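You operate a simulated robot arm through the tools that you are given. There is no shell and no other tool. Be economical: measure what you need, move in short steps, check, and stop when the job is done.

You are at the controls of a simulated robot arm. One attempt, no reset.

TASK
Bring the dead machine up and start side A alone.
Fine: isolator, air valve and key on, then reset.

The check looks at the end state, three seconds after you hand in, the way a careful person would. Anything else that was tipped, shoved, dropped, spilled or broken makes it a failure.

THE ROBOT
A 7-joint arm with a fingered hand, fixed in place. Base frame: the origin is at the foot of the arm, x ahead of it, y to its left, z up. Readings come in mm, rad, newtons and seconds.
With the tool pointing down near the work surface it reaches from about 100 to 680 mm from the base axis. Its first joint turns from -2.897 to 2.897 rad. Payload 3.4 kg.
Tool frame: the origin (TCP) lies between the finger pads and is the grasp point; the fingertips stand 25 mm ahead of it; z points along the fingers, y is the line along which they close. The gripper opens to 88 mm. The gripper's body begins 29 mm behind the TCP. The gripper is a hand of 3 fingers: y runs from the thumb to the fingers, the wrist lies at [-13, -106, -174] in the tool frame.
Orientation is told as [roll, pitch, yaw] about the base's x, y, z axes, in that order, counted from this pose: with the fingers straight down and the wrist toward the robot, the tool's x, y and z point along [0, 1, 0], [1, 0, 0] and [0, 0, -1] of the base frame.

THE INTERFACE
- The arm moves only by the tool play_rows. Its arguments are lists of equal length, an entry for each row: "slide": the shift along the tool's x, y, z in units of 30 mm (1.0 is 30 mm), a list of three; "delta_rot": the turn, a rotation vector about the tool's x, y, z in units of 5 degrees (1.0 is 5 degrees), a list of three. In form: {"slide": [[dx, dy, dz], ...], "delta_rot": [[wx, wy, wz], ...]}. A call has 1 to 10 rows; each row shifts and turns the commanded pose from where the row before left it, along the tool's axes as they then stand. A call with a number of a shift or a turn outside -1 to 1 is refused whole. Rows are played at 5 a second. More than 50 mm and 0.15 rad between two rows, and nothing of the call is played. Where a pose cannot be reached the arm comes as near as it can. A force on the tool above 50 N (or 10 N above the force at the start of the call, whichever is more), or a blocked arm, ends the call early, and 0.2 s more pass. In this call time passes only in rows, and 0.2 s behind the last. The reply holds the time, the measured pose of the TCP, the force on the tool along the base axes, the opening and the grip force, in the units named above and with some noise, with the torque about the TCP (base axes, N m) and any sound that the robot's microphone picked up.
- Cameras (640 x 400 px; columns grow to the right, rows downward): "scene" is fixed at [203.6, -664.4, 1885.6]; the picture's right is [0.96, -0.29, 0.00], its down [-0.22, -0.71, -0.67] and it looks along [0.20, 0.64, -0.74] (base axes); focal length 352 px, centre (320, 200). "wrist" rides on the gripper at [58, -85, -99] in the tool frame; the picture's right is [-0.67, 0.35, -0.66], its down [-0.69, -0.63, 0.37] and it looks along [-0.29, 0.69, 0.66] (tool axes); focal length 261 px, centre (320, 200). There is no depth. A picture from a camera that has moved, and an enlarged one, comes with that camera's place and axes in the base frame and with its lens. The place of the scene camera against the robot may be out by one fixed shift of up to 25 mm in any direction.
- camera(camera): a new picture of that camera. It takes no simulated time.
- lift_body(by): slides the trunk up (or, below 0, down) by that many mm; the arm rides with it, the base frame stays. It gives what a move gives, with no picture.
- finger_targets(index, middle, thumb_bend, thumb_turn): sets how far each is bent, from 0 (flat) to 100 (curled in); at 30 the hand is open as for a grip, at 70 the pads meet at the TCP. One left out holds its place. A second passes; each finger stops where it meets its share of the squeeze, and holds until it gets a number again. It is the only way to open and close the hand. It gives what a move gives, with no picture; readings hold the bend of each and the force on the fingers (four entries, about 0 where the hand has none), thumb and palm. thumb_turn goes from beside the hand (0) to across from the fingers (100), as for a grip.
- close_up(camera, box): a new picture of the part [left, top, right, bottom] of that camera's present view, enlarged. It takes no simulated time.
- job_done(): hands the job in; it is judged then, once.

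Go step by step. Nothing tells you positions but the pictures and the camera data: compare them with the known pose of the tool, close in by small moves and look again before you grip or let go. The budget is 120 turns and 76 pictures, counting those below and the enlarged ones. Unless the task says otherwise, let go and move clear before handing in, and close with one line.

The tools are called by a JSON object that holds its "api" and its "payload". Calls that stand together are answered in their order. play_rows: Moves the arm, as the interface text tells. Its arguments: {"type":"object","properties":{"slide":{"type":"array"},"delta_rot":{"type":"array"}},"required":["slide","delta_rot"]} The other tools are called the same way: lift_body (by) slides the trunk up or down; finger_targets (index, middle, thumb_bend, thumb_turn) moves the fingers one by one; camera (camera) takes a picture; close_up (camera, box) takes an enlarged picture of a part of a camera's view; job_done () hands the job in.

At the start:

```text
t: 0.0
ee_pos: [225.3, -165.5, 1421.2]
tool_rot: [-0.001, 0.0, 0.0]
force: [-0.3, -0.1, 0.3]
ft_torque: [0.03, 0.04, -0.02]
width: 87.5
gripper_force: 0.1
shape: jaw
bend: [30.0, 30.0, 30.0, 98.0]
finger forces: [0.0, 0.1, 0.0, 0.0, 0.1, 0.0]
trunk travel left (down, up): [-551.0, 39.0]
```

scene: 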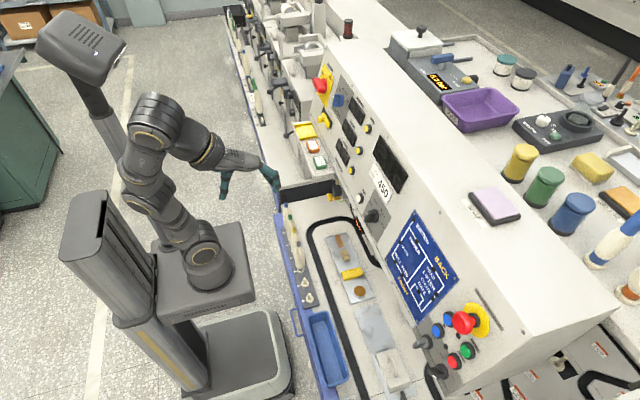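
wrist: 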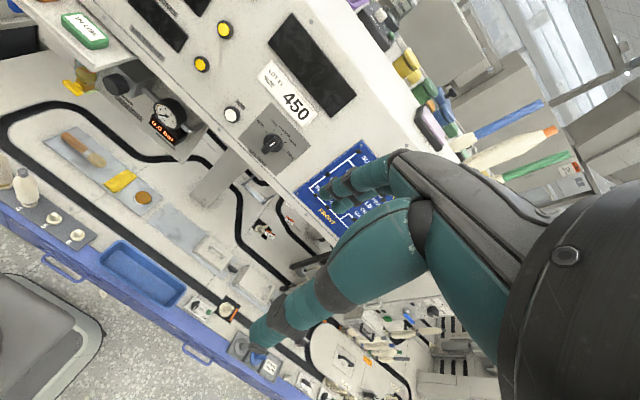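

I see a long machine with a sloping panel: a red/yellow isolator at the upper left, buttons at the right end, a key switch near the 450 label and an air gauge below. I'll enlarge the parts first.

{"api": "close_up", "payload": {"camera": "scene", "box": [280, 50, 420, 137]}}

{"api": "close_up", "payload": {"camera": "scene", "box": [280, 120, 420, 207]}}

{"api": "close_up", "payload": {"camera": "scene", "box": [340, 190, 480, 277]}}

{"api": "close_up", "payload": {"camera": "scene", "box": [380, 290, 520, 377]}}

{"api": "close_up", "payload": {"camera": "wrist", "box": [0, 0, 320, 200]}}

```text
4.57 times, centred on (350, 94) of scene
camera zoom: at [203.6, -664.4, 1885.6], right [0.96, -0.29, 0.0], down [-0.22, -0.71, -0.67], along [0.2, 0.64, -0.74], focal length 1608 px, centre (183, 687)
```

zoom: 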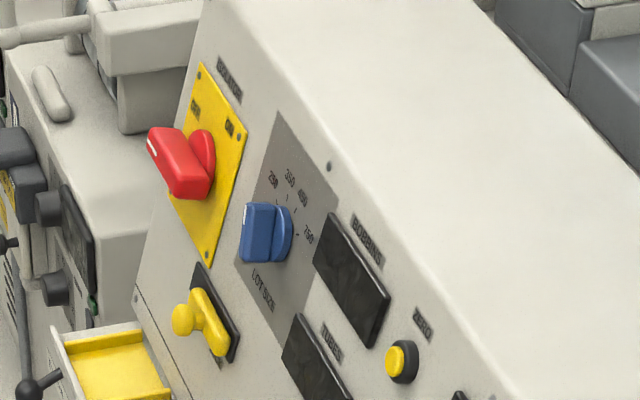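

```text
4.57 times, centred on (350, 164) of scene
camera zoom: at [203.6, -664.4, 1885.6], right [0.96, -0.29, 0.0], down [-0.22, -0.71, -0.67], along [0.2, 0.64, -0.74], focal length 1608 px, centre (183, 367)
```

zoom: 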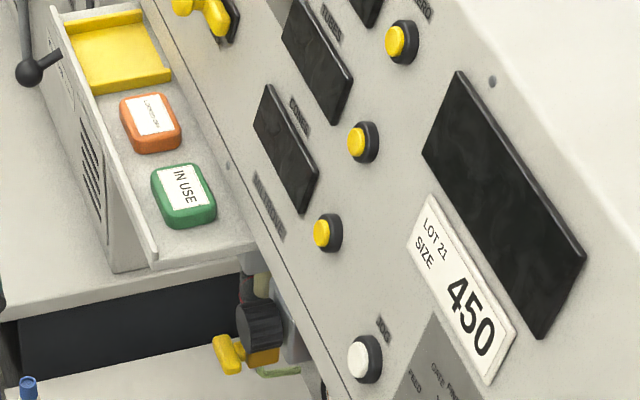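

```text
4.57 times, centred on (410, 234) of scene
camera zoom: at [203.6, -664.4, 1885.6], right [0.96, -0.29, 0.0], down [-0.22, -0.71, -0.67], along [0.2, 0.64, -0.74], focal length 1608 px, centre (-91, 47)
```

zoom: 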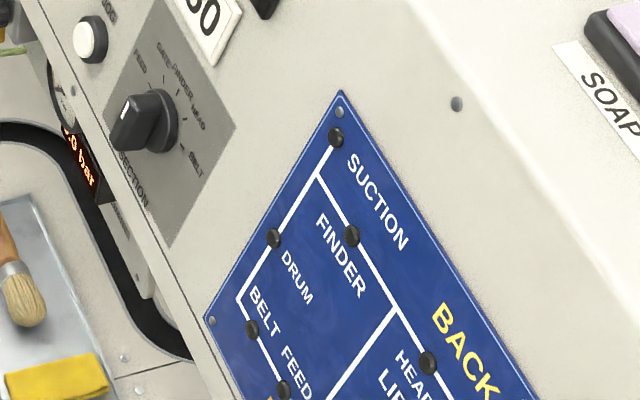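

```text
4.57 times, centred on (450, 334) of scene
camera zoom: at [203.6, -664.4, 1885.6], right [0.96, -0.29, 0.0], down [-0.22, -0.71, -0.67], along [0.2, 0.64, -0.74], focal length 1608 px, centre (-274, -410)
```

zoom: 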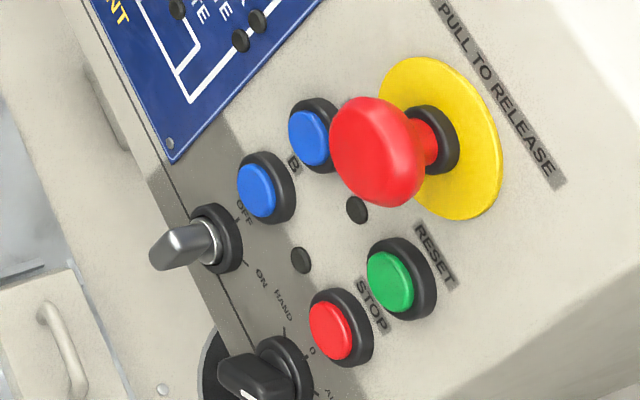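

```text
2.00 times, centred on (160, 100) of wrist
camera zoom: at [141.2, -106.7, 1519.4], right [0.35, -0.67, 0.66], down [-0.63, -0.69, -0.37], along [0.69, -0.29, -0.66], focal length 521 px, centre (640, 400)
```

zoom: 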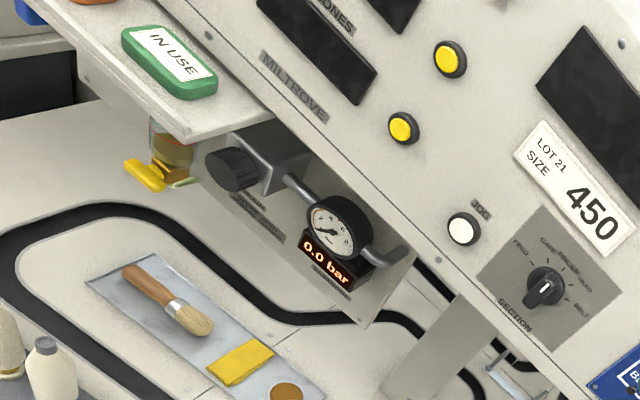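

Both cameras together put the panel face near x≈520–600, running in y from about -460 (e-stop end) to +470 (isolator). I'll move right for a wrist view of the start/reset group.

{"api": "play_rows", "payload": {"slide": [[-1, 0, 0], [-1, 0, 0], [-1, 0, 0], [-1, 0, 0], [-1, 0, 0], [-1, 0, 0]], "delta_rot": [[0, 0, 0], [0, 0, 0], [0, 0, 0], [0, 0, 0], [0, 0, 0], [0, 0, 0]]}}

{"api": "camera", "payload": {"camera": "wrist"}}

```text
t: 1.4
ee_pos: [225.6, -267.1, 1397.6]
tool_rot: [0.0, -0.002, -0.002]
force: [0.5, -0.3, -0.8]
ft_torque: [0.05, 0.01, 0.01]
width: 87.8
gripper_force: 0.1
shape: jaw
bend: [30.0, 30.0, 30.0, 98.0]
finger forces: [0.0, 0.1, 0.0, 0.0, 0.1, 0.0]
out of reach, approached as far as the arm can: row 2, 3, 4, 5, 6
trunk travel left (down, up): [-551.0, 39.0]
```

```text
68 pictures are left
camera wrist: at [142.6, -207.6, 1496.9], right [0.35, -0.67, 0.66], down [-0.63, -0.68, -0.37], along [0.7, -0.29, -0.66], focal length 261 px, centre (320, 200)
```

wrist: 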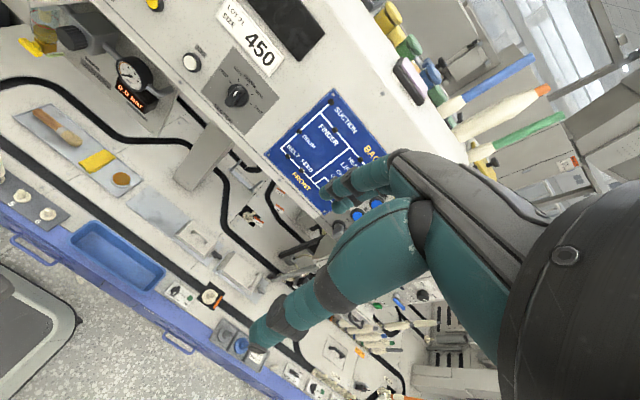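

The panel leans back about 14°, so the inward normal is roughly (0.97, 0, -0.24), with buttons near x≈535–560 and z≈1130–1240. I'll tip the hand to point at the panel while lowering it slightly.

{"api": "play_rows", "payload": {"slide": [[0, 0.17, 0.31], [0, 0.17, 0.31], [0, 0.17, 0.31], [0, 0.17, 0.31], [0, 0.17, 0.31], [0, 0.02, 0.35], [0, 0.02, 0.35], [0, 0.02, 0.35], [0, 0.02, 0.35], [0, 0.02, 0.35]], "delta_rot": [[-1, 0, 0], [-1, 0, 0], [-1, 0, 0], [-1, 0, 0], [-1, 0, 0], [-1, 0, 0], [-1, 0, 0], [-1, 0, 0], [-1, 0, 0], [-1, 0, 0]]}}

{"api": "play_rows", "payload": {"slide": [[0, -0.13, 0.33], [0, -0.13, 0.33], [0, -0.13, 0.33], [0, -0.13, 0.33], [0, -0.13, 0.33]], "delta_rot": [[-1, 0, 0], [-1, 0, 0], [-1, 0, 0], [-1, 0, 0], [-1, 0, 0]]}}

{"api": "camera", "payload": {"camera": "wrist"}}

{"api": "camera", "payload": {"camera": "scene"}}

```text
t: 3.3
ee_pos: [323.1, -254.7, 1294.4]
tool_rot: [-0.053, -0.548, 0.026]
force: [0.4, 0.0, 0.1]
ft_torque: [0.0, 0.01, 0.01]
width: 87.9
gripper_force: 0.1
shape: jaw
bend: [30.0, 30.0, 30.0, 98.0]
finger forces: [0.1, 0.0, 0.0, 0.0, 0.1, 0.1]
trunk travel left (down, up): [-551.0, 39.0]
stopped in row 9: the arm was blocked; the commanded pose is now the measured one
```

```text
t: 4.0
ee_pos: [360.1, -247.1, 1234.3]
tool_rot: [-0.116, -0.543, 0.069]
force: [0.5, 1.0, 0.3]
ft_torque: [0.0, 0.02, -0.02]
width: 87.7
gripper_force: 0.1
shape: jaw
bend: [30.0, 30.0, 30.0, 98.0]
finger forces: [0.0, 0.0, 0.0, 0.1, 0.1, 0.0]
trunk travel left (down, up): [-551.0, 39.0]
stopped in row 3: the arm was blocked; the commanded pose is now the measured one
```

```text
67 pictures are left
camera wrist: at [237.0, -186.1, 1268.3], right [-0.04, -0.59, 0.8], down [-0.34, -0.75, -0.57], along [0.94, -0.3, -0.17], focal length 261 px, centre (320, 200)
```

wrist: 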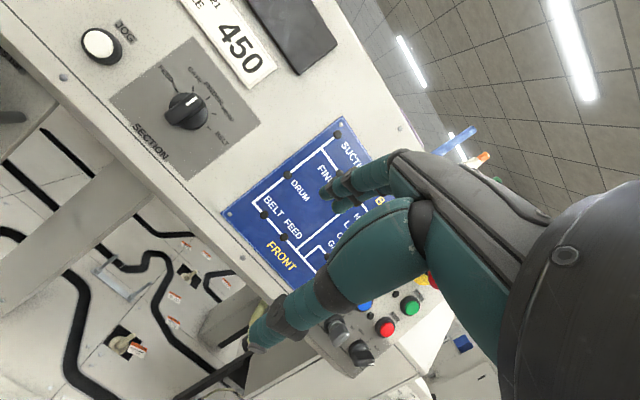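

```text
66 pictures are left
```

scene: 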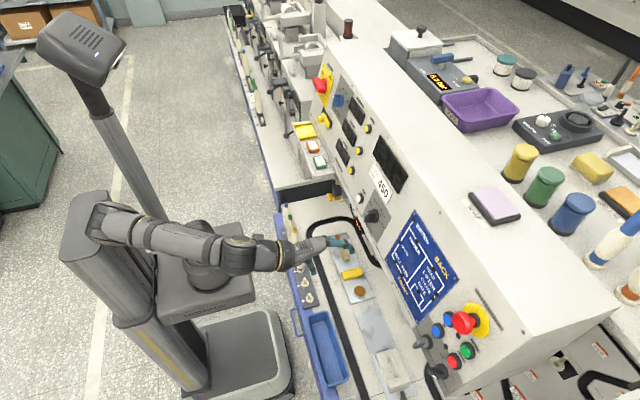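

The arm blocked mid-tilt, probably on a wrist limit because the forearm points downhill. I'll lower the trunk and raise the hand in alternation so the forearm points up at the panel.

{"api": "lift_body", "payload": {"by": -90}}

{"api": "play_rows", "payload": {"slide": [[0, 0.52, -0.85], [0, 0.52, -0.85], [0, 0.52, -0.85], [0, 0.52, -0.85], [0, 0.52, -0.85]], "delta_rot": [[0, 0, 0], [0, 0, 0], [0, 0, 0], [0, 0, 0], [0, 0, 0]]}}

{"api": "lift_body", "payload": {"by": -120}}

{"api": "play_rows", "payload": {"slide": [[0, 0.52, -0.85], [0, 0.52, -0.85], [0, 0.52, -0.85], [0, 0.52, -0.85]], "delta_rot": [[0, 0, 0], [0, 0, 0], [0, 0, 0], [0, 0, 0]]}}

{"api": "play_rows", "payload": {"slide": [[0, 0, 0], [0, 0, 0], [0, 0, 0], [0, 0, 0], [0, 0, 0], [0, 0, 0], [0, 0, 0], [0, 0, 0], [0, 0, 0]], "delta_rot": [[-1, 0, 0], [-1, 0, 0], [-1, 0, 0], [-1, 0, 0], [-1, 0, 0], [-1, 0, 0], [-1, 0, 0], [-1, 0, 0], [-1, 0, 0]]}}

```text
t: 5.2
ee_pos: [371.3, -245.5, 1128.0]
tool_rot: [-0.136, -0.469, 0.079]
force: [0.4, 0.1, -0.4]
ft_torque: [0.02, 0.03, 0.01]
width: 87.7
gripper_force: 0.0
shape: jaw
bend: [30.0, 30.0, 30.0, 98.0]
finger forces: [0.1, 0.0, 0.1, 0.0, 0.0, 0.0]
trunk travel left (down, up): [-461.0, 129.0]
```

```text
t: 6.4
ee_pos: [360.0, -233.9, 1292.9]
tool_rot: [-0.113, -0.55, 0.064]
force: [0.6, 0.0, 0.3]
ft_torque: [-0.03, -0.01, 0.01]
width: 87.8
gripper_force: 0.1
shape: jaw
bend: [30.0, 30.0, 30.0, 98.0]
finger forces: [0.1, 0.0, 0.0, 0.1, 0.0, 0.1]
trunk travel left (down, up): [-461.0, 129.0]
```

```text
t: 7.9
ee_pos: [359.9, -232.8, 1173.7]
tool_rot: [-0.114, -0.549, 0.066]
force: [0.0, 0.5, 0.1]
ft_torque: [0.01, 0.02, -0.03]
width: 88.0
gripper_force: 0.1
shape: jaw
bend: [30.0, 30.0, 30.0, 98.0]
finger forces: [0.0, 0.1, 0.0, 0.0, 0.0, 0.0]
trunk travel left (down, up): [-341.0, 249.0]
```

```text
t: 8.9
ee_pos: [365.0, -218.8, 1285.5]
tool_rot: [-0.115, -0.544, 0.062]
force: [0.6, 0.4, 0.1]
ft_torque: [-0.04, 0.01, -0.01]
width: 87.8
gripper_force: 0.0
shape: jaw
bend: [30.0, 30.0, 30.0, 98.0]
finger forces: [0.1, 0.1, 0.0, 0.1, 0.0, 0.0]
out of reach, approached as far as the arm can: row 4
trunk travel left (down, up): [-341.0, 249.0]
```

```text
t: 10.9
ee_pos: [360.7, -219.8, 1286.1]
tool_rot: [-0.401, -1.321, 0.398]
force: [-0.6, -0.5, -1.0]
ft_torque: [-0.01, 0.01, 0.04]
width: 87.9
gripper_force: 0.1
shape: jaw
bend: [30.0, 30.0, 30.0, 98.0]
finger forces: [0.1, 0.0, 0.1, 0.0, 0.0, 0.1]
trunk travel left (down, up): [-341.0, 249.0]
```

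The hand now points at the panel almost along its normal. Looking again.

{"api": "play_rows", "payload": {"slide": [[-0.5, 0, 0], [-1, 0, 0]], "delta_rot": [[0, 0, 0.5], [0, 0, 0.6]]}}

{"api": "camera", "payload": {"camera": "wrist"}}

{"api": "camera", "payload": {"camera": "scene"}}

```text
t: 11.5
ee_pos: [361.1, -265.4, 1290.2]
tool_rot: [-0.018, -1.339, 0.002]
force: [0.5, 1.0, 0.2]
ft_torque: [0.0, -0.02, 0.04]
width: 87.6
gripper_force: 0.1
shape: jaw
bend: [30.0, 30.0, 30.0, 98.0]
finger forces: [0.0, 0.0, 0.0, 0.0, 0.0, 0.0]
trunk travel left (down, up): [-341.0, 249.0]
```

```text
65 pictures are left
camera wrist: at [246.9, -204.9, 1230.0], right [-0.57, -0.66, 0.49], down [0.2, -0.69, -0.69], along [0.8, -0.3, 0.52], focal length 261 px, centre (320, 200)
```

wrist: 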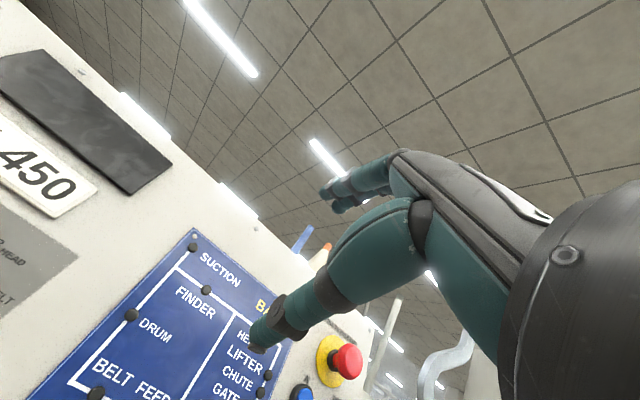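

```text
64 pictures are left
```

scene: 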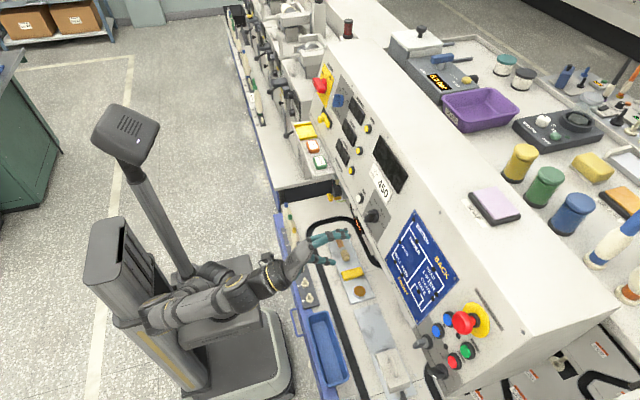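

I'll read the right-hand group and the isolator group at higher zoom.

{"api": "close_up", "payload": {"camera": "scene", "box": [424, 300, 496, 345]}}

{"api": "close_up", "payload": {"camera": "scene", "box": [404, 335, 484, 385]}}

{"api": "close_up", "payload": {"camera": "scene", "box": [305, 60, 369, 100]}}

{"api": "close_up", "payload": {"camera": "scene", "box": [300, 95, 364, 135]}}

{"api": "close_up", "payload": {"camera": "scene", "box": [312, 170, 376, 210]}}

```text
8.89 times, centred on (460, 322) of scene
camera zoom: at [203.6, -664.4, 1885.6], right [0.96, -0.29, 0.0], down [-0.22, -0.71, -0.67], along [0.2, 0.64, -0.74], focal length 3126 px, centre (-924, -889)
```

zoom: 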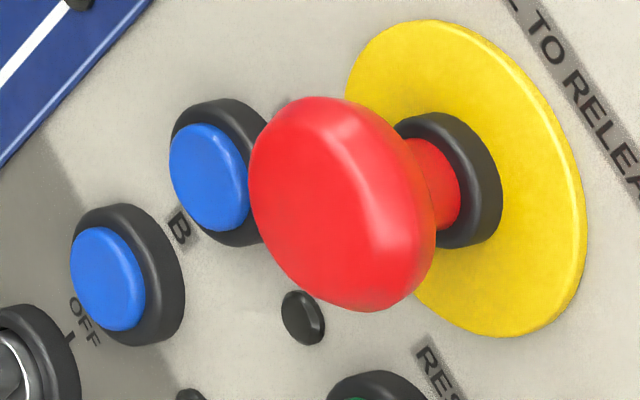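

```text
8.00 times, centred on (444, 360) of scene
camera zoom: at [203.6, -664.4, 1885.6], right [0.96, -0.29, 0.0], down [-0.22, -0.71, -0.67], along [0.2, 0.64, -0.74], focal length 2814 px, centre (-672, -1080)
```

zoom: 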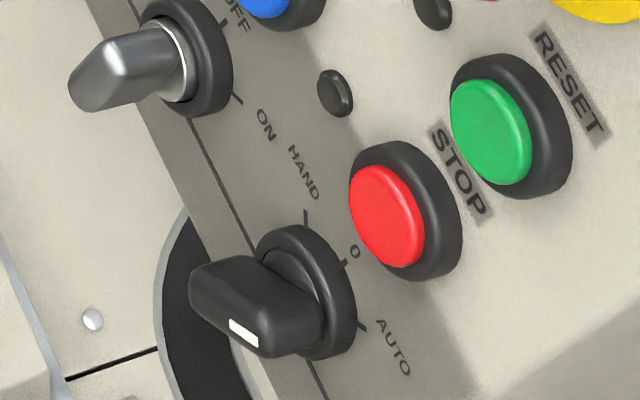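

```text
10.00 times, centred on (337, 80) of scene
camera zoom: at [203.6, -664.4, 1885.6], right [0.96, -0.29, 0.0], down [-0.22, -0.71, -0.67], along [0.2, 0.64, -0.74], focal length 3517 px, centre (150, 1400)
```

zoom: 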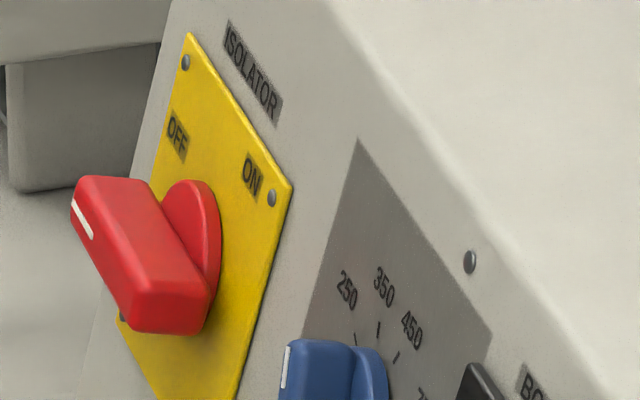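

```text
10.00 times, centred on (332, 115) of scene
camera zoom: at [203.6, -664.4, 1885.6], right [0.96, -0.29, 0.0], down [-0.22, -0.71, -0.67], along [0.2, 0.64, -0.74], focal length 3517 px, centre (200, 1050)
```

zoom: 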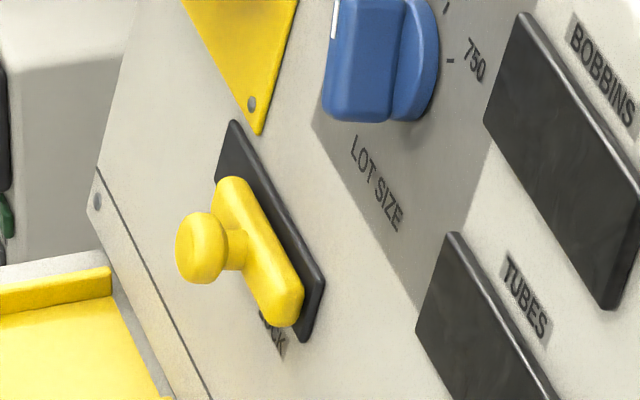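

```text
10.00 times, centred on (344, 190) of scene
camera zoom: at [203.6, -664.4, 1885.6], right [0.96, -0.29, 0.0], down [-0.22, -0.71, -0.67], along [0.2, 0.64, -0.74], focal length 3517 px, centre (80, 300)
```

zoom: 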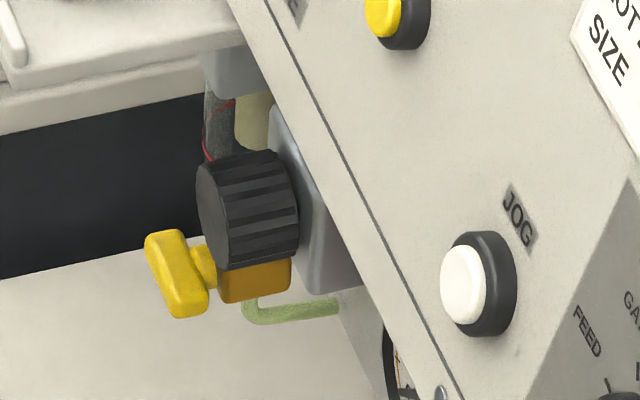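

The labels sit above their buttons, so lower-left blue is B and A should be the upper blue, half hidden by the e-stop. I'll verify with the wrist camera from closer to that end.

{"api": "play_rows", "payload": {"slide": [[-1, 0, 0], [-1, 0, 0], [-1, 0, 0], [-1, 0, 0], [-1, 0, 0]], "delta_rot": [[1, 0, 0], [1, 0, 0], [1, 0, 0], [1, 0, 0], [1, 0, 0]]}}

{"api": "camera", "payload": {"camera": "wrist"}}

```text
t: 12.7
ee_pos: [370.7, -395.6, 1241.6]
tool_rot: [-0.009, -0.929, -0.008]
force: [-0.1, 0.2, 1.1]
ft_torque: [0.0, 0.0, -0.01]
width: 87.6
gripper_force: 0.3
shape: jaw
bend: [30.0, 30.0, 30.0, 98.0]
finger forces: [0.0, 0.0, 0.1, 0.2, 0.0, 0.0]
out of reach, approached as far as the arm can: row 4, 5
trunk travel left (down, up): [-341.0, 249.0]
```

```text
58 pictures are left
camera wrist: at [241.9, -334.6, 1232.4], right [-0.33, -0.66, 0.68], down [-0.09, -0.69, -0.72], along [0.94, -0.3, 0.16], focal length 261 px, centre (320, 200)
```

wrist: 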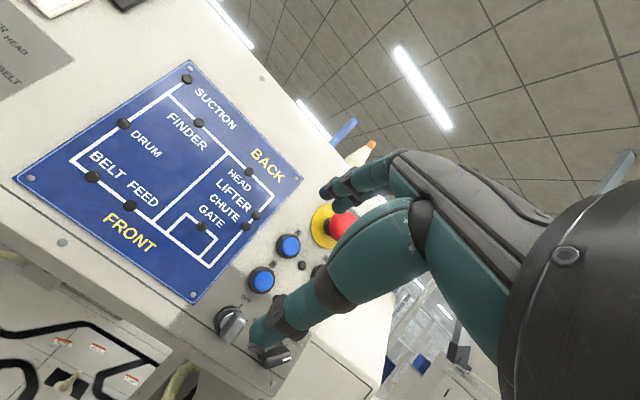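

{"api": "close_up", "payload": {"camera": "wrist", "box": [200, 200, 360, 300]}}

{"api": "close_up", "payload": {"camera": "wrist", "box": [190, 280, 350, 380]}}

```text
4.00 times, centred on (280, 250) of wrist
camera zoom: at [241.9, -334.6, 1232.4], right [-0.33, -0.66, 0.68], down [-0.09, -0.69, -0.72], along [0.94, -0.3, 0.16], focal length 1043 px, centre (480, 0)
```

zoom: 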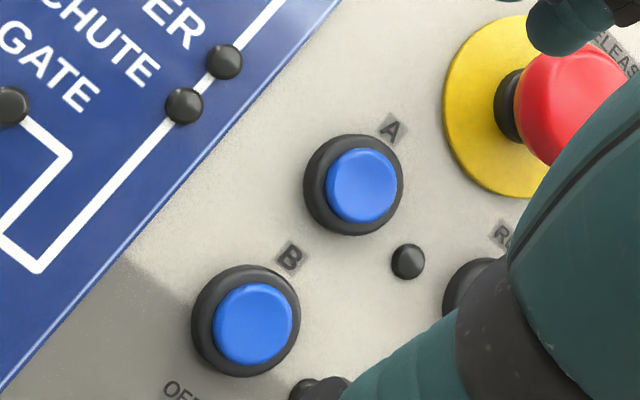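

```text
4.00 times, centred on (270, 330) of wrist
camera zoom: at [241.9, -334.6, 1232.4], right [-0.33, -0.66, 0.68], down [-0.09, -0.69, -0.72], along [0.94, -0.3, 0.16], focal length 1043 px, centre (520, -320)
```

zoom: 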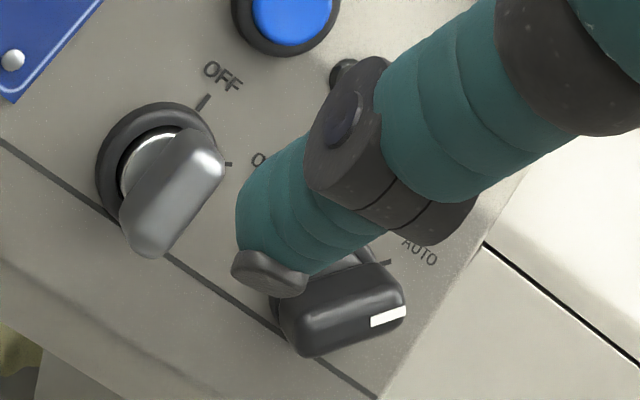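

A is the upper blue button, the mode switch is already on AUTO, and the key bar points up at OFF with ON clockwise. Now I'll shape the hand into a pointer: index out, the rest curled.

{"api": "finger_targets", "payload": {"index": 10, "middle": 100}}

{"api": "finger_targets", "payload": {"thumb_bend": 80}}

{"api": "camera", "payload": {"camera": "wrist"}}

{"api": "close_up", "payload": {"camera": "scene", "box": [290, 240, 450, 340]}}

```text
t: 13.7
ee_pos: [370.0, -394.7, 1241.2]
tool_rot: [-0.008, -0.931, -0.011]
force: [0.2, -0.3, -0.1]
ft_torque: [0.04, 0.02, 0.0]
width: 107.7
gripper_force: 0.1
shape: fingers
bend: [10.0, 100.0, 30.0, 98.0]
finger forces: [0.0, 0.0, 0.0, 0.0, 0.1, 0.1]
trunk travel left (down, up): [-341.0, 249.0]
```

```text
t: 14.7
ee_pos: [370.0, -395.2, 1241.6]
tool_rot: [-0.007, -0.928, -0.012]
force: [0.3, 0.0, 0.1]
ft_torque: [-0.01, 0.03, 0.0]
width: 49.4
gripper_force: 0.1
shape: fingers
bend: [10.0, 100.0, 80.0, 98.0]
finger forces: [0.0, 0.1, 0.0, 0.0, 0.0, 0.0]
trunk travel left (down, up): [-341.0, 249.0]
```

```text
55 pictures are left
camera wrist: at [242.1, -334.8, 1232.4], right [-0.33, -0.66, 0.67], down [-0.09, -0.69, -0.72], along [0.94, -0.3, 0.16], focal length 261 px, centre (320, 200)
```

wrist: 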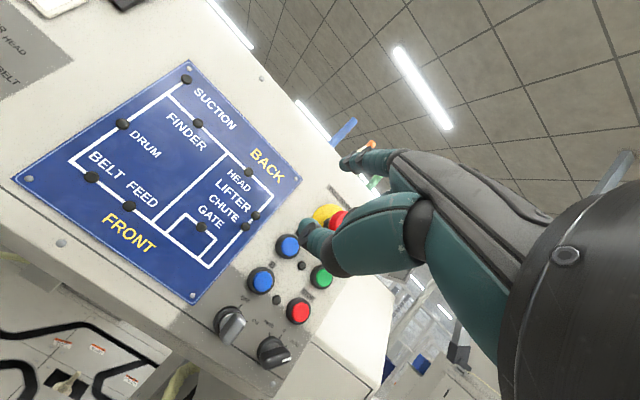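

```text
4.00 times, centred on (370, 290) of scene
camera zoom: at [203.6, -664.4, 1885.6], right [0.96, -0.29, 0.0], down [-0.22, -0.71, -0.67], along [0.2, 0.64, -0.74], focal length 1407 px, centre (120, -160)
```

zoom: 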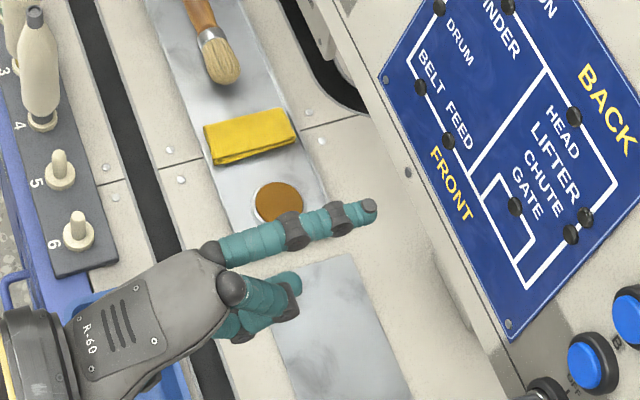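

The index tip sits about 70 mm in tool y and 17 mm in z ahead of the TCP, and would point along the panel normal at about 40° tilt. Now I'll carry it to the isolator at the left end.

{"api": "play_rows", "payload": {"slide": [[0.5, 0, -1], [1, 0, 0], [1, 0, 0], [1, 0, 0], [1, 0, 0], [1, 0, 0], [1, 0, 0], [1, 0, 0], [1, 0, 0], [1, 0, 0]], "delta_rot": [[0, 0, 0], [1, 0, 0], [1, 0, 0], [0, 0, 0], [0, 0, 0], [0, 0, 0], [0, 0, 0], [0, 0, 0], [0, 0, 0], [0, 0, 0]]}}

{"api": "play_rows", "payload": {"slide": [[1, 0, 0], [1, 0, 0], [1, 0, 0], [1, 0, 0], [1, 0, 0], [1, 0, 0], [1, 0, 0], [1, 0, 0], [1, 0, 0]], "delta_rot": [[0, 0, 0], [0, 0, 0], [0, 0, 0], [0, 0, 0], [0, 0, 0], [0, 0, 0], [0, 0, 0], [0, 0, 0], [0, 0, 0]]}}

{"api": "camera", "payload": {"camera": "wrist"}}

```text
t: 16.9
ee_pos: [351.1, -107.7, 1260.2]
tool_rot: [-0.004, -0.727, -0.012]
force: [0.8, -0.2, -0.6]
ft_torque: [0.0, -0.01, 0.0]
width: 49.0
gripper_force: 0.0
shape: fingers
bend: [10.0, 100.0, 80.0, 98.0]
finger forces: [0.1, 0.0, 0.0, 0.0, 0.1, 0.1]
trunk travel left (down, up): [-341.0, 249.0]
```

```text
t: 18.9
ee_pos: [355.6, 161.1, 1258.2]
tool_rot: [-0.006, -0.727, -0.012]
force: [-0.3, -0.7, 0.7]
ft_torque: [0.0, 0.0, 0.0]
width: 49.1
gripper_force: 0.1
shape: fingers
bend: [10.0, 100.0, 80.0, 98.0]
finger forces: [0.1, 0.0, 0.0, 0.0, 0.0, 0.1]
trunk travel left (down, up): [-341.0, 249.0]
```

```text
53 pictures are left
camera wrist: at [228.1, 222.1, 1275.8], right [-0.19, -0.66, 0.72], down [-0.24, -0.68, -0.69], along [0.95, -0.3, -0.03], focal length 261 px, centre (320, 200)
```

wrist: 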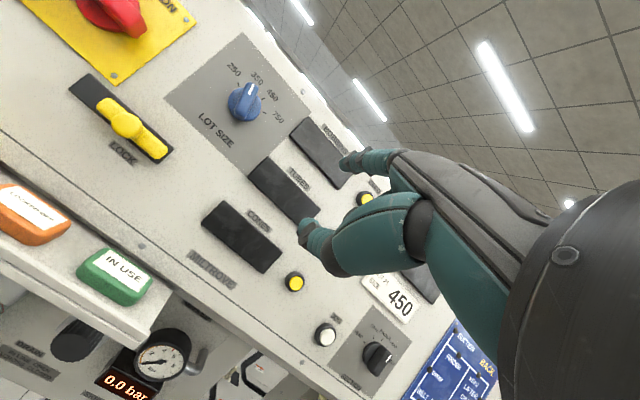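

{"api": "play_rows", "payload": {"slide": [[1, 0, 0], [1, 0, 0], [1, 0, 0], [1, 0, 0]], "delta_rot": [[0, 0, 0], [0, 0, 0], [0, 0, 0], [0, 0, 0]]}}

{"api": "camera", "payload": {"camera": "wrist"}}

{"api": "close_up", "payload": {"camera": "wrist", "box": [100, 0, 340, 150]}}

{"api": "close_up", "payload": {"camera": "wrist", "box": [100, 250, 340, 400]}}

```text
t: 19.9
ee_pos: [358.7, 279.0, 1256.9]
tool_rot: [-0.005, -0.728, -0.011]
force: [0.7, -0.7, 0.5]
ft_torque: [-0.02, 0.0, 0.02]
width: 48.9
gripper_force: 0.2
shape: fingers
bend: [10.0, 100.0, 80.0, 98.0]
finger forces: [0.0, 0.1, 0.1, 0.1, 0.1, 0.0]
trunk travel left (down, up): [-341.0, 249.0]
```

```text
52 pictures are left
camera wrist: at [231.4, 339.9, 1274.4], right [-0.19, -0.66, 0.72], down [-0.24, -0.68, -0.69], along [0.95, -0.3, -0.03], focal length 261 px, centre (320, 200)
```

wrist: 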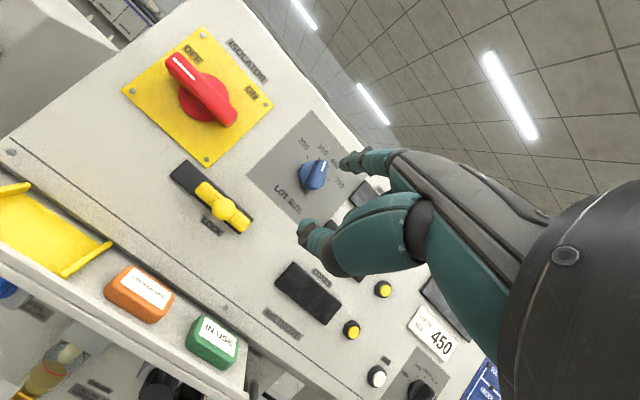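

```text
2.67 times, centred on (220, 75) of wrist
camera zoom: at [231.4, 339.9, 1274.4], right [-0.19, -0.66, 0.72], down [-0.24, -0.68, -0.69], along [0.95, -0.3, -0.03], focal length 695 px, centre (587, 533)
```

zoom: 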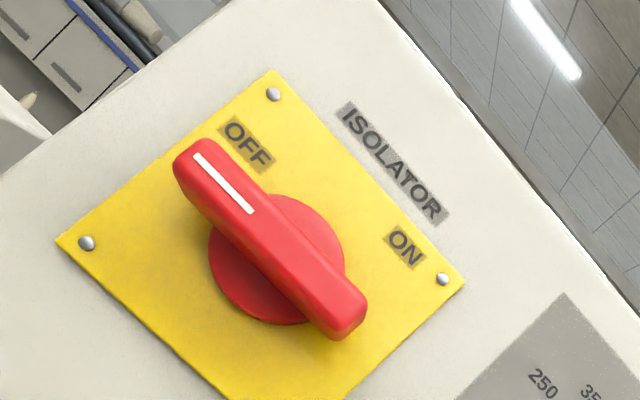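

```text
2.67 times, centred on (220, 325) of wrist
camera zoom: at [231.4, 339.9, 1274.4], right [-0.19, -0.66, 0.72], down [-0.24, -0.68, -0.69], along [0.95, -0.3, -0.03], focal length 695 px, centre (587, -133)
```

zoom: 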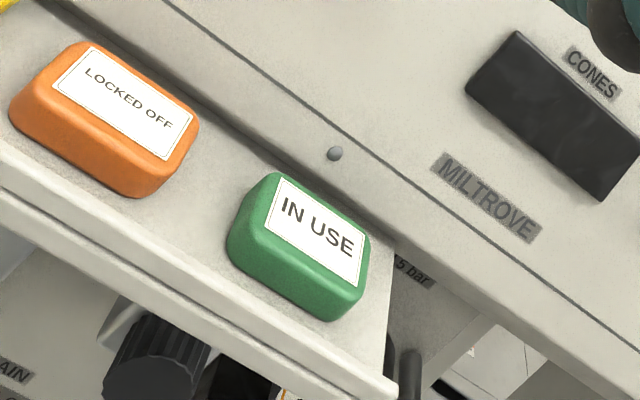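

{"api": "close_up", "payload": {"camera": "wrist", "box": [150, 140, 278, 260]}}

{"api": "close_up", "payload": {"camera": "wrist", "box": [0, 300, 160, 400]}}

{"api": "close_up", "payload": {"camera": "scene", "box": [290, 60, 390, 122]}}

```text
3.33 times, centred on (214, 200) of wrist
camera zoom: at [231.4, 339.9, 1274.4], right [-0.19, -0.66, 0.72], down [-0.24, -0.68, -0.69], along [0.95, -0.3, -0.03], focal length 869 px, centre (673, 200)
```

zoom: 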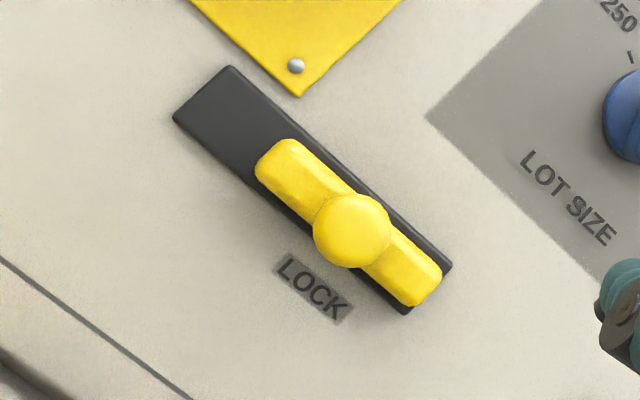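

```text
4.00 times, centred on (80, 350) of wrist
camera zoom: at [231.4, 339.9, 1274.4], right [-0.19, -0.66, 0.72], down [-0.24, -0.68, -0.69], along [0.95, -0.3, -0.03], focal length 1043 px, centre (1280, -400)
```

zoom: 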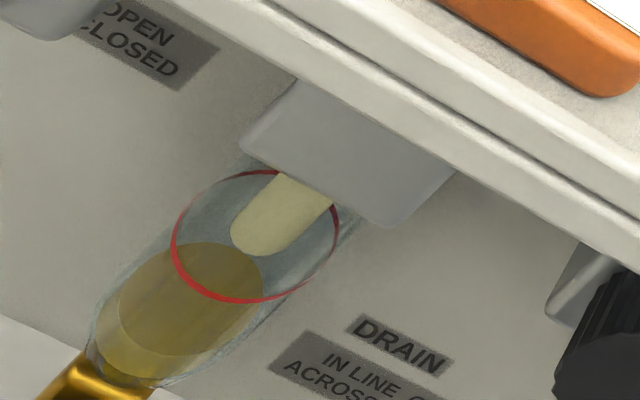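

```text
6.40 times, centred on (340, 91) of scene
camera zoom: at [203.6, -664.4, 1885.6], right [0.96, -0.29, 0.0], down [-0.22, -0.71, -0.67], along [0.2, 0.64, -0.74], focal length 2251 px, centre (192, 898)
```

zoom: 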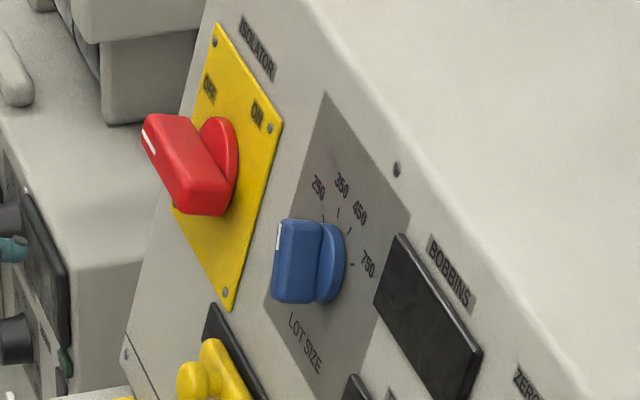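

Important find: the yellow tap under the filter bowl is a DRAIN. The real air valve, labelled OPEN/CLOSED, is farther left. The isolator handle centre is about (551, 419, 1253) with its marked end at about y 457, so I'll bring the fingertip below that end.

{"api": "play_rows", "payload": {"slide": [[0.88, 0.04, 0.62], [0.88, 0.04, 0.62], [0.88, 0.04, 0.62], [0.88, 0.04, 0.62], [0.88, 0.04, 0.62], [0.88, 0.04, 0.62]], "delta_rot": [[0, 0, 0], [0, 0, 0], [0, 0, 0], [0, 0, 0], [0, 0, 0], [0, 0, 0]]}}

{"api": "camera", "payload": {"camera": "wrist"}}

{"api": "close_up", "payload": {"camera": "scene", "box": [290, 60, 354, 100]}}

```text
t: 21.3
ee_pos: [438.3, 424.2, 1161.4]
tool_rot: [-0.007, -0.726, -0.012]
force: [0.1, 0.0, -0.1]
ft_torque: [-0.02, -0.01, 0.03]
width: 48.8
gripper_force: 0.0
shape: fingers
bend: [10.0, 100.0, 80.0, 98.0]
finger forces: [0.0, 0.0, 0.0, 0.1, 0.1, 0.0]
out of reach, approached as far as the arm can: row 5, 6
trunk travel left (down, up): [-341.0, 249.0]
```

```text
46 pictures are left
camera wrist: at [310.7, 484.0, 1178.3], right [-0.19, -0.66, 0.72], down [-0.24, -0.68, -0.69], along [0.95, -0.3, -0.03], focal length 261 px, centre (320, 200)
```

wrist: 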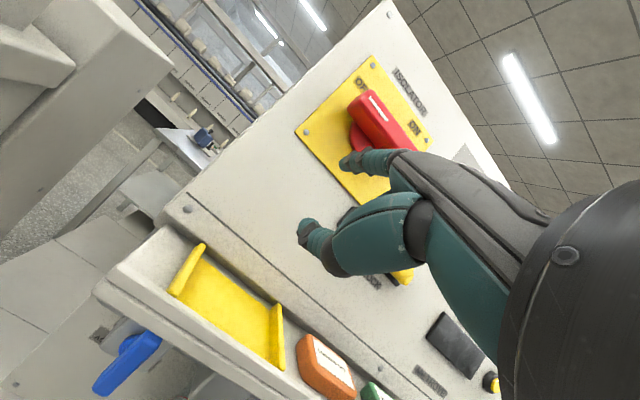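

```text
10.00 times, centred on (322, 80) of scene
camera zoom: at [203.6, -664.4, 1885.6], right [0.96, -0.29, 0.0], down [-0.22, -0.71, -0.67], along [0.2, 0.64, -0.74], focal length 3517 px, centre (300, 1400)
```

zoom: 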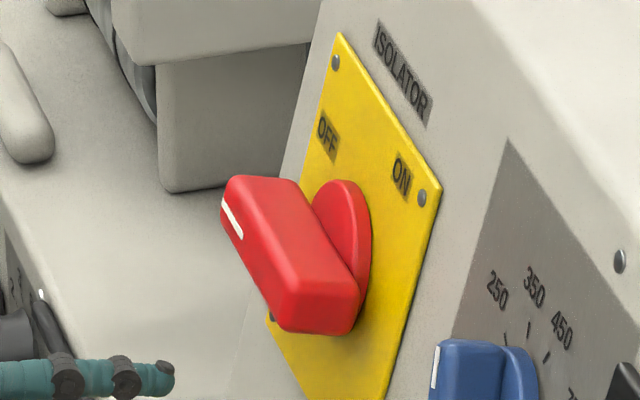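

The blue lever at lower left of that view looks like the real air valve. To ease reach I'll yaw the hand 15° left and then slide the tip in beneath the handle's marked end.

{"api": "play_rows", "payload": {"slide": [[0, 0, 0], [0, 0, 0], [0, 0, 0]], "delta_rot": [[0, 0.665, -0.747], [0, 0.665, -0.747], [0, 0.665, -0.747]]}}

{"api": "play_rows", "payload": {"slide": [[-0.17, 0.57, 0.33], [-0.17, 0.57, 0.33], [-0.17, 0.57, 0.33]], "delta_rot": [[0, 0, 0], [0, 0, 0], [0, 0, 0]]}}

{"api": "camera", "payload": {"camera": "wrist"}}

{"api": "close_up", "payload": {"camera": "scene", "box": [290, 60, 354, 100]}}

```text
t: 22.1
ee_pos: [437.7, 423.2, 1159.8]
tool_rot: [-0.005, -0.725, 0.252]
force: [-0.4, -0.6, -0.8]
ft_torque: [0.03, 0.0, 0.03]
width: 49.3
gripper_force: 0.1
shape: fingers
bend: [10.0, 100.0, 80.0, 98.0]
finger forces: [0.0, 0.0, 0.0, 0.0, 0.1, 0.1]
trunk travel left (down, up): [-341.0, 249.0]
```

```text
t: 22.9
ee_pos: [496.6, 423.0, 1172.3]
tool_rot: [-0.007, -0.727, 0.253]
force: [-7.3, -0.4, 0.8]
ft_torque: [0.08, -0.36, 0.09]
width: 49.5
gripper_force: 3.2
shape: fingers
bend: [10.0, 100.0, 80.0, 98.0]
finger forces: [7.3, 0.0, 0.0, 0.1, 0.0, 0.1]
trunk travel left (down, up): [-341.0, 249.0]
```

```text
44 pictures are left
camera wrist: at [357.5, 447.5, 1190.6], right [-0.01, -0.69, 0.72], down [-0.05, -0.72, -0.69], along [1.0, -0.04, -0.03], focal length 261 px, centre (320, 200)
```

wrist: 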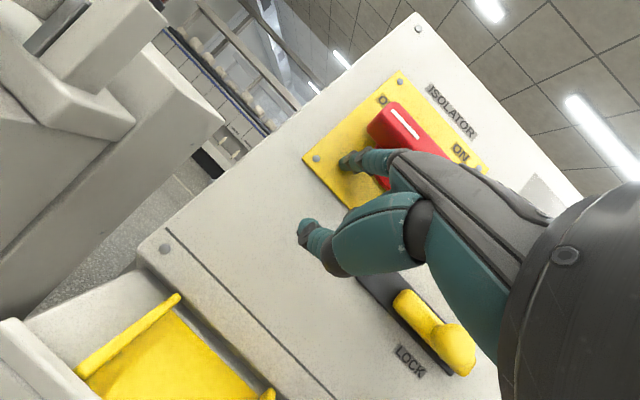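

```text
10.00 times, centred on (322, 80) of scene
camera zoom: at [203.6, -664.4, 1885.6], right [0.96, -0.29, 0.0], down [-0.22, -0.71, -0.67], along [0.2, 0.64, -0.74], focal length 3517 px, centre (300, 1400)
```

zoom: 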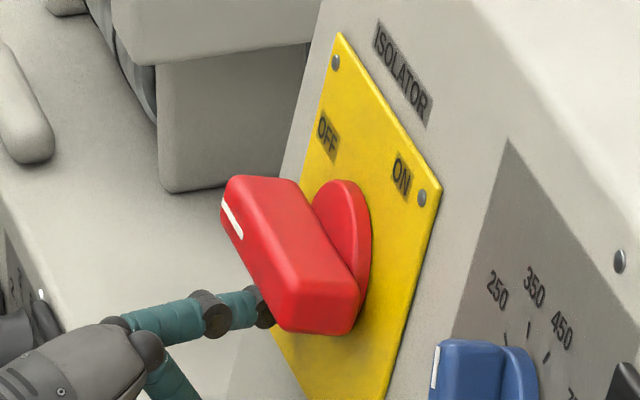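

The tip is touching the plate just below the handle, so my tip calibration is good. I'll back off 6 mm and push the marked end upward along its arc.

{"api": "play_rows", "payload": {"slide": [[0.05, -0.11, -0.16], [-0.02, 0.29, -0.2], [-0.02, 0.29, -0.2], [0.06, 0.24, -0.14], [0.06, 0.24, -0.14]], "delta_rot": [[0, 0, 0], [0, 0, 0], [0, 0, 0], [0, 0, 0], [0, 0, 0]]}}

{"api": "close_up", "payload": {"camera": "scene", "box": [290, 60, 354, 100]}}

```text
t: 24.1
ee_pos: [494.2, 412.8, 1184.5]
tool_rot: [-0.004, -0.725, 0.249]
force: [-0.1, 0.0, -1.1]
ft_torque: [0.01, -0.03, 0.0]
width: 49.3
gripper_force: 0.0
shape: fingers
bend: [10.0, 100.0, 80.0, 98.0]
finger forces: [0.0, 0.0, 0.0, 0.0, 0.0, 0.0]
out of reach, approached as far as the arm can: row 2, 3, 4, 5
trunk travel left (down, up): [-341.0, 249.0]
```

```text
10.00 times, centred on (322, 80) of scene
camera zoom: at [203.6, -664.4, 1885.6], right [0.96, -0.29, 0.0], down [-0.22, -0.71, -0.67], along [0.2, 0.64, -0.74], focal length 3517 px, centre (300, 1400)
```

zoom: 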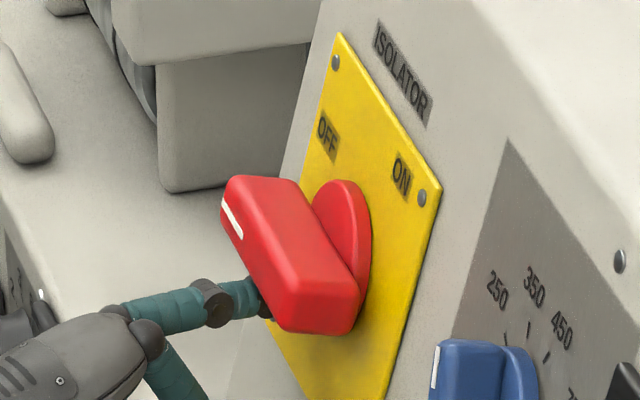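

Reach is limiting upward motion, so I'll back out, raise the trunk 110 mm, then re-insert.

{"api": "play_rows", "payload": {"slide": [[0.25, -0.54, -0.8], [0.25, -0.54, -0.8]], "delta_rot": [[0, 0, 0], [0, 0, 0]]}}

{"api": "lift_body", "payload": {"by": 110}}

```text
t: 24.7
ee_pos: [436.7, 413.5, 1197.4]
tool_rot: [-0.006, -0.727, 0.249]
force: [0.0, 0.1, -0.3]
ft_torque: [0.0, 0.0, -0.03]
width: 49.1
gripper_force: 0.1
shape: fingers
bend: [10.0, 100.0, 80.0, 98.0]
finger forces: [0.1, 0.0, 0.0, 0.1, 0.0, 0.1]
trunk travel left (down, up): [-341.0, 249.0]
```

```text
t: 26.2
ee_pos: [435.9, 413.8, 1308.4]
tool_rot: [-0.006, -0.726, 0.249]
force: [0.2, -0.3, 0.1]
ft_torque: [-0.04, -0.01, 0.02]
width: 49.3
gripper_force: 0.0
shape: fingers
bend: [10.0, 100.0, 80.0, 98.0]
finger forces: [0.0, 0.1, 0.0, 0.0, 0.0, 0.0]
trunk travel left (down, up): [-451.0, 139.0]
```

{"api": "play_rows", "payload": {"slide": [[0.07, -0.56, 0.66], [0.07, -0.56, 0.66], [0.07, -0.56, 0.66], [0.07, -0.56, 0.66], [0.07, -0.56, 0.66]], "delta_rot": [[0, 0, 0], [0, 0, 0], [0, 0, 0], [0, 0, 0], [0, 0, 0]]}}

{"api": "play_rows", "payload": {"slide": [[-0.23, 0.65, 0.58], [-0.23, 0.65, 0.58]], "delta_rot": [[0, 0, 0], [0, 0, 0]]}}

```text
t: 27.4
ee_pos: [437.0, 423.0, 1176.3]
tool_rot: [0.004, -0.723, 0.24]
force: [-0.3, -0.4, 0.6]
ft_torque: [0.04, 0.0, -0.01]
width: 49.4
gripper_force: 0.0
shape: fingers
bend: [10.0, 100.0, 80.0, 98.0]
finger forces: [0.0, 0.1, 0.0, 0.1, 0.1, 0.1]
trunk travel left (down, up): [-451.0, 139.0]
```

```text
t: 28.0
ee_pos: [491.0, 425.0, 1177.5]
tool_rot: [-0.006, -0.727, 0.251]
force: [-0.6, -0.6, -0.1]
ft_torque: [-0.01, 0.01, 0.01]
width: 49.6
gripper_force: 0.1
shape: fingers
bend: [10.0, 100.0, 80.0, 98.0]
finger forces: [0.0, 0.0, 0.1, 0.1, 0.0, 0.0]
trunk travel left (down, up): [-451.0, 139.0]
```

Tip is in place under the handle end; now pushing up along the arc.

{"api": "play_rows", "payload": {"slide": [[-0.03, 0.46, -0.32], [0.03, 0.24, -0.15], [0.03, 0.24, -0.15]], "delta_rot": [[0, 0, 0], [0, 0, 0], [0, 0, 0]]}}

{"api": "close_up", "payload": {"camera": "scene", "box": [290, 60, 354, 100]}}

```text
t: 28.8
ee_pos: [498.0, 427.2, 1209.5]
tool_rot: [-0.006, -0.726, 0.251]
force: [0.7, 0.7, -0.5]
ft_torque: [-0.05, 0.05, -0.02]
width: 47.9
gripper_force: 0.9
shape: fingers
bend: [11.0, 100.0, 80.0, 98.0]
finger forces: [1.5, 0.0, 0.0, 0.1, 0.1, 0.1]
trunk travel left (down, up): [-451.0, 139.0]
```

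```text
10.00 times, centred on (322, 80) of scene
camera zoom: at [203.6, -664.4, 1885.6], right [0.96, -0.29, 0.0], down [-0.22, -0.71, -0.67], along [0.2, 0.64, -0.74], focal length 3517 px, centre (300, 1400)
```

zoom: 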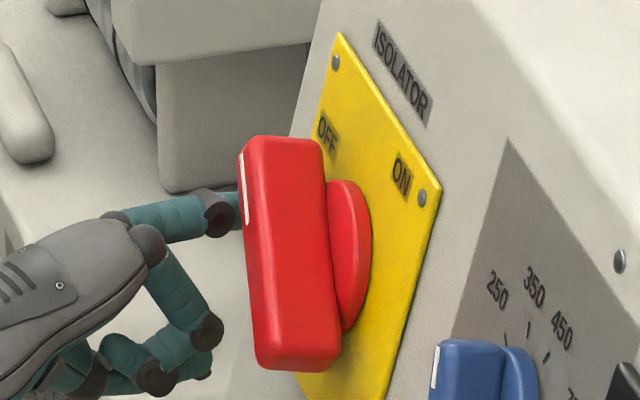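

The isolator turns freely. Continuing around the arc toward the top.

{"api": "play_rows", "payload": {"slide": [[-0.08, 0.21, -0.17], [-0.08, 0.21, -0.17], [-0.2, 0.13, -0.15], [-0.2, 0.13, -0.15], [-0.17, 0.03, -0.07]], "delta_rot": [[0, 0, 0], [0, 0, 0], [0, 0, 0], [0, 0, 0], [0, 0, 0]]}}

{"api": "close_up", "payload": {"camera": "scene", "box": [290, 60, 354, 100]}}

```text
t: 30.0
ee_pos: [504.5, 410.2, 1239.8]
tool_rot: [-0.008, -0.725, 0.255]
force: [-3.8, 16.5, -5.4]
ft_torque: [-0.33, 0.13, 0.38]
width: 48.6
gripper_force: 7.8
shape: fingers
bend: [11.0, 100.0, 79.0, 93.0]
finger forces: [6.9, 0.0, 0.1, 0.1, 9.1, 0.1]
trunk travel left (down, up): [-451.0, 139.0]
```

```text
10.00 times, centred on (322, 80) of scene
camera zoom: at [203.6, -664.4, 1885.6], right [0.96, -0.29, 0.0], down [-0.22, -0.71, -0.67], along [0.2, 0.64, -0.74], focal length 3517 px, centre (300, 1400)
```

zoom: 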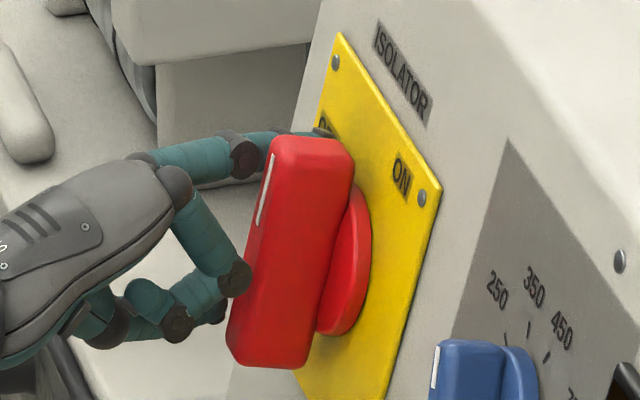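

Handle is nearly vertical, but the curled thumb is touching its lower half. I'll unload, back out 12 mm, go slightly higher, then push right.

{"api": "play_rows", "payload": {"slide": [[0.19, 0.04, 0.03], [0.1, -0.22, -0.32], [-0.01, 0.16, -0.11], [-0.26, -0.05, -0.05], [-0.26, -0.05, -0.05], [-0.1, -0.02, -0.02]], "delta_rot": [[0, 0, 0], [0, 0, 0], [0, 0, 0], [0, 0, 0], [0, 0, 0], [0, 0, 0]]}}

{"api": "camera", "payload": {"camera": "wrist"}}

{"api": "close_up", "payload": {"camera": "scene", "box": [290, 60, 354, 100]}}

```text
t: 31.4
ee_pos: [494.7, 396.6, 1249.8]
tool_rot: [-0.009, -0.726, 0.257]
force: [-4.1, 13.0, 0.3]
ft_torque: [-0.62, -0.18, 0.59]
width: 50.9
gripper_force: 7.5
shape: fingers
bend: [9.0, 100.0, 80.0, 97.0]
finger forces: [13.4, 0.0, 0.1, 0.0, 0.1, 0.0]
trunk travel left (down, up): [-451.0, 139.0]
```

```text
39 pictures are left
camera wrist: at [355.4, 421.8, 1266.4], right [-0.01, -0.69, 0.73], down [-0.05, -0.72, -0.69], along [1.0, -0.04, -0.03], focal length 261 px, centre (320, 200)
```

wrist: 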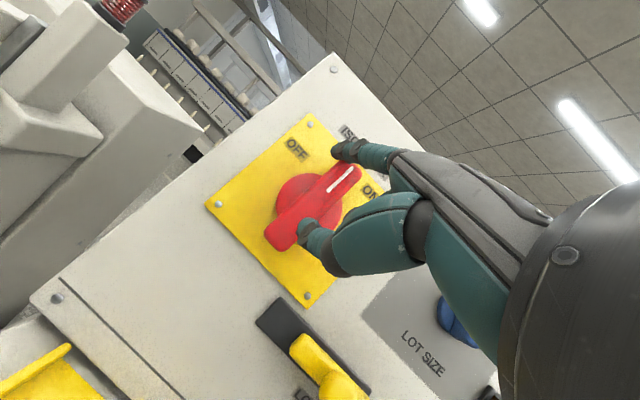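

```text
10.00 times, centred on (322, 80) of scene
camera zoom: at [203.6, -664.4, 1885.6], right [0.96, -0.29, 0.0], down [-0.22, -0.71, -0.67], along [0.2, 0.64, -0.74], focal length 3517 px, centre (300, 1400)
```

zoom: 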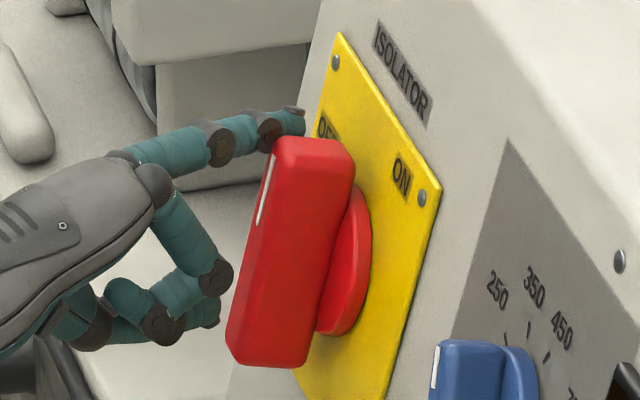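

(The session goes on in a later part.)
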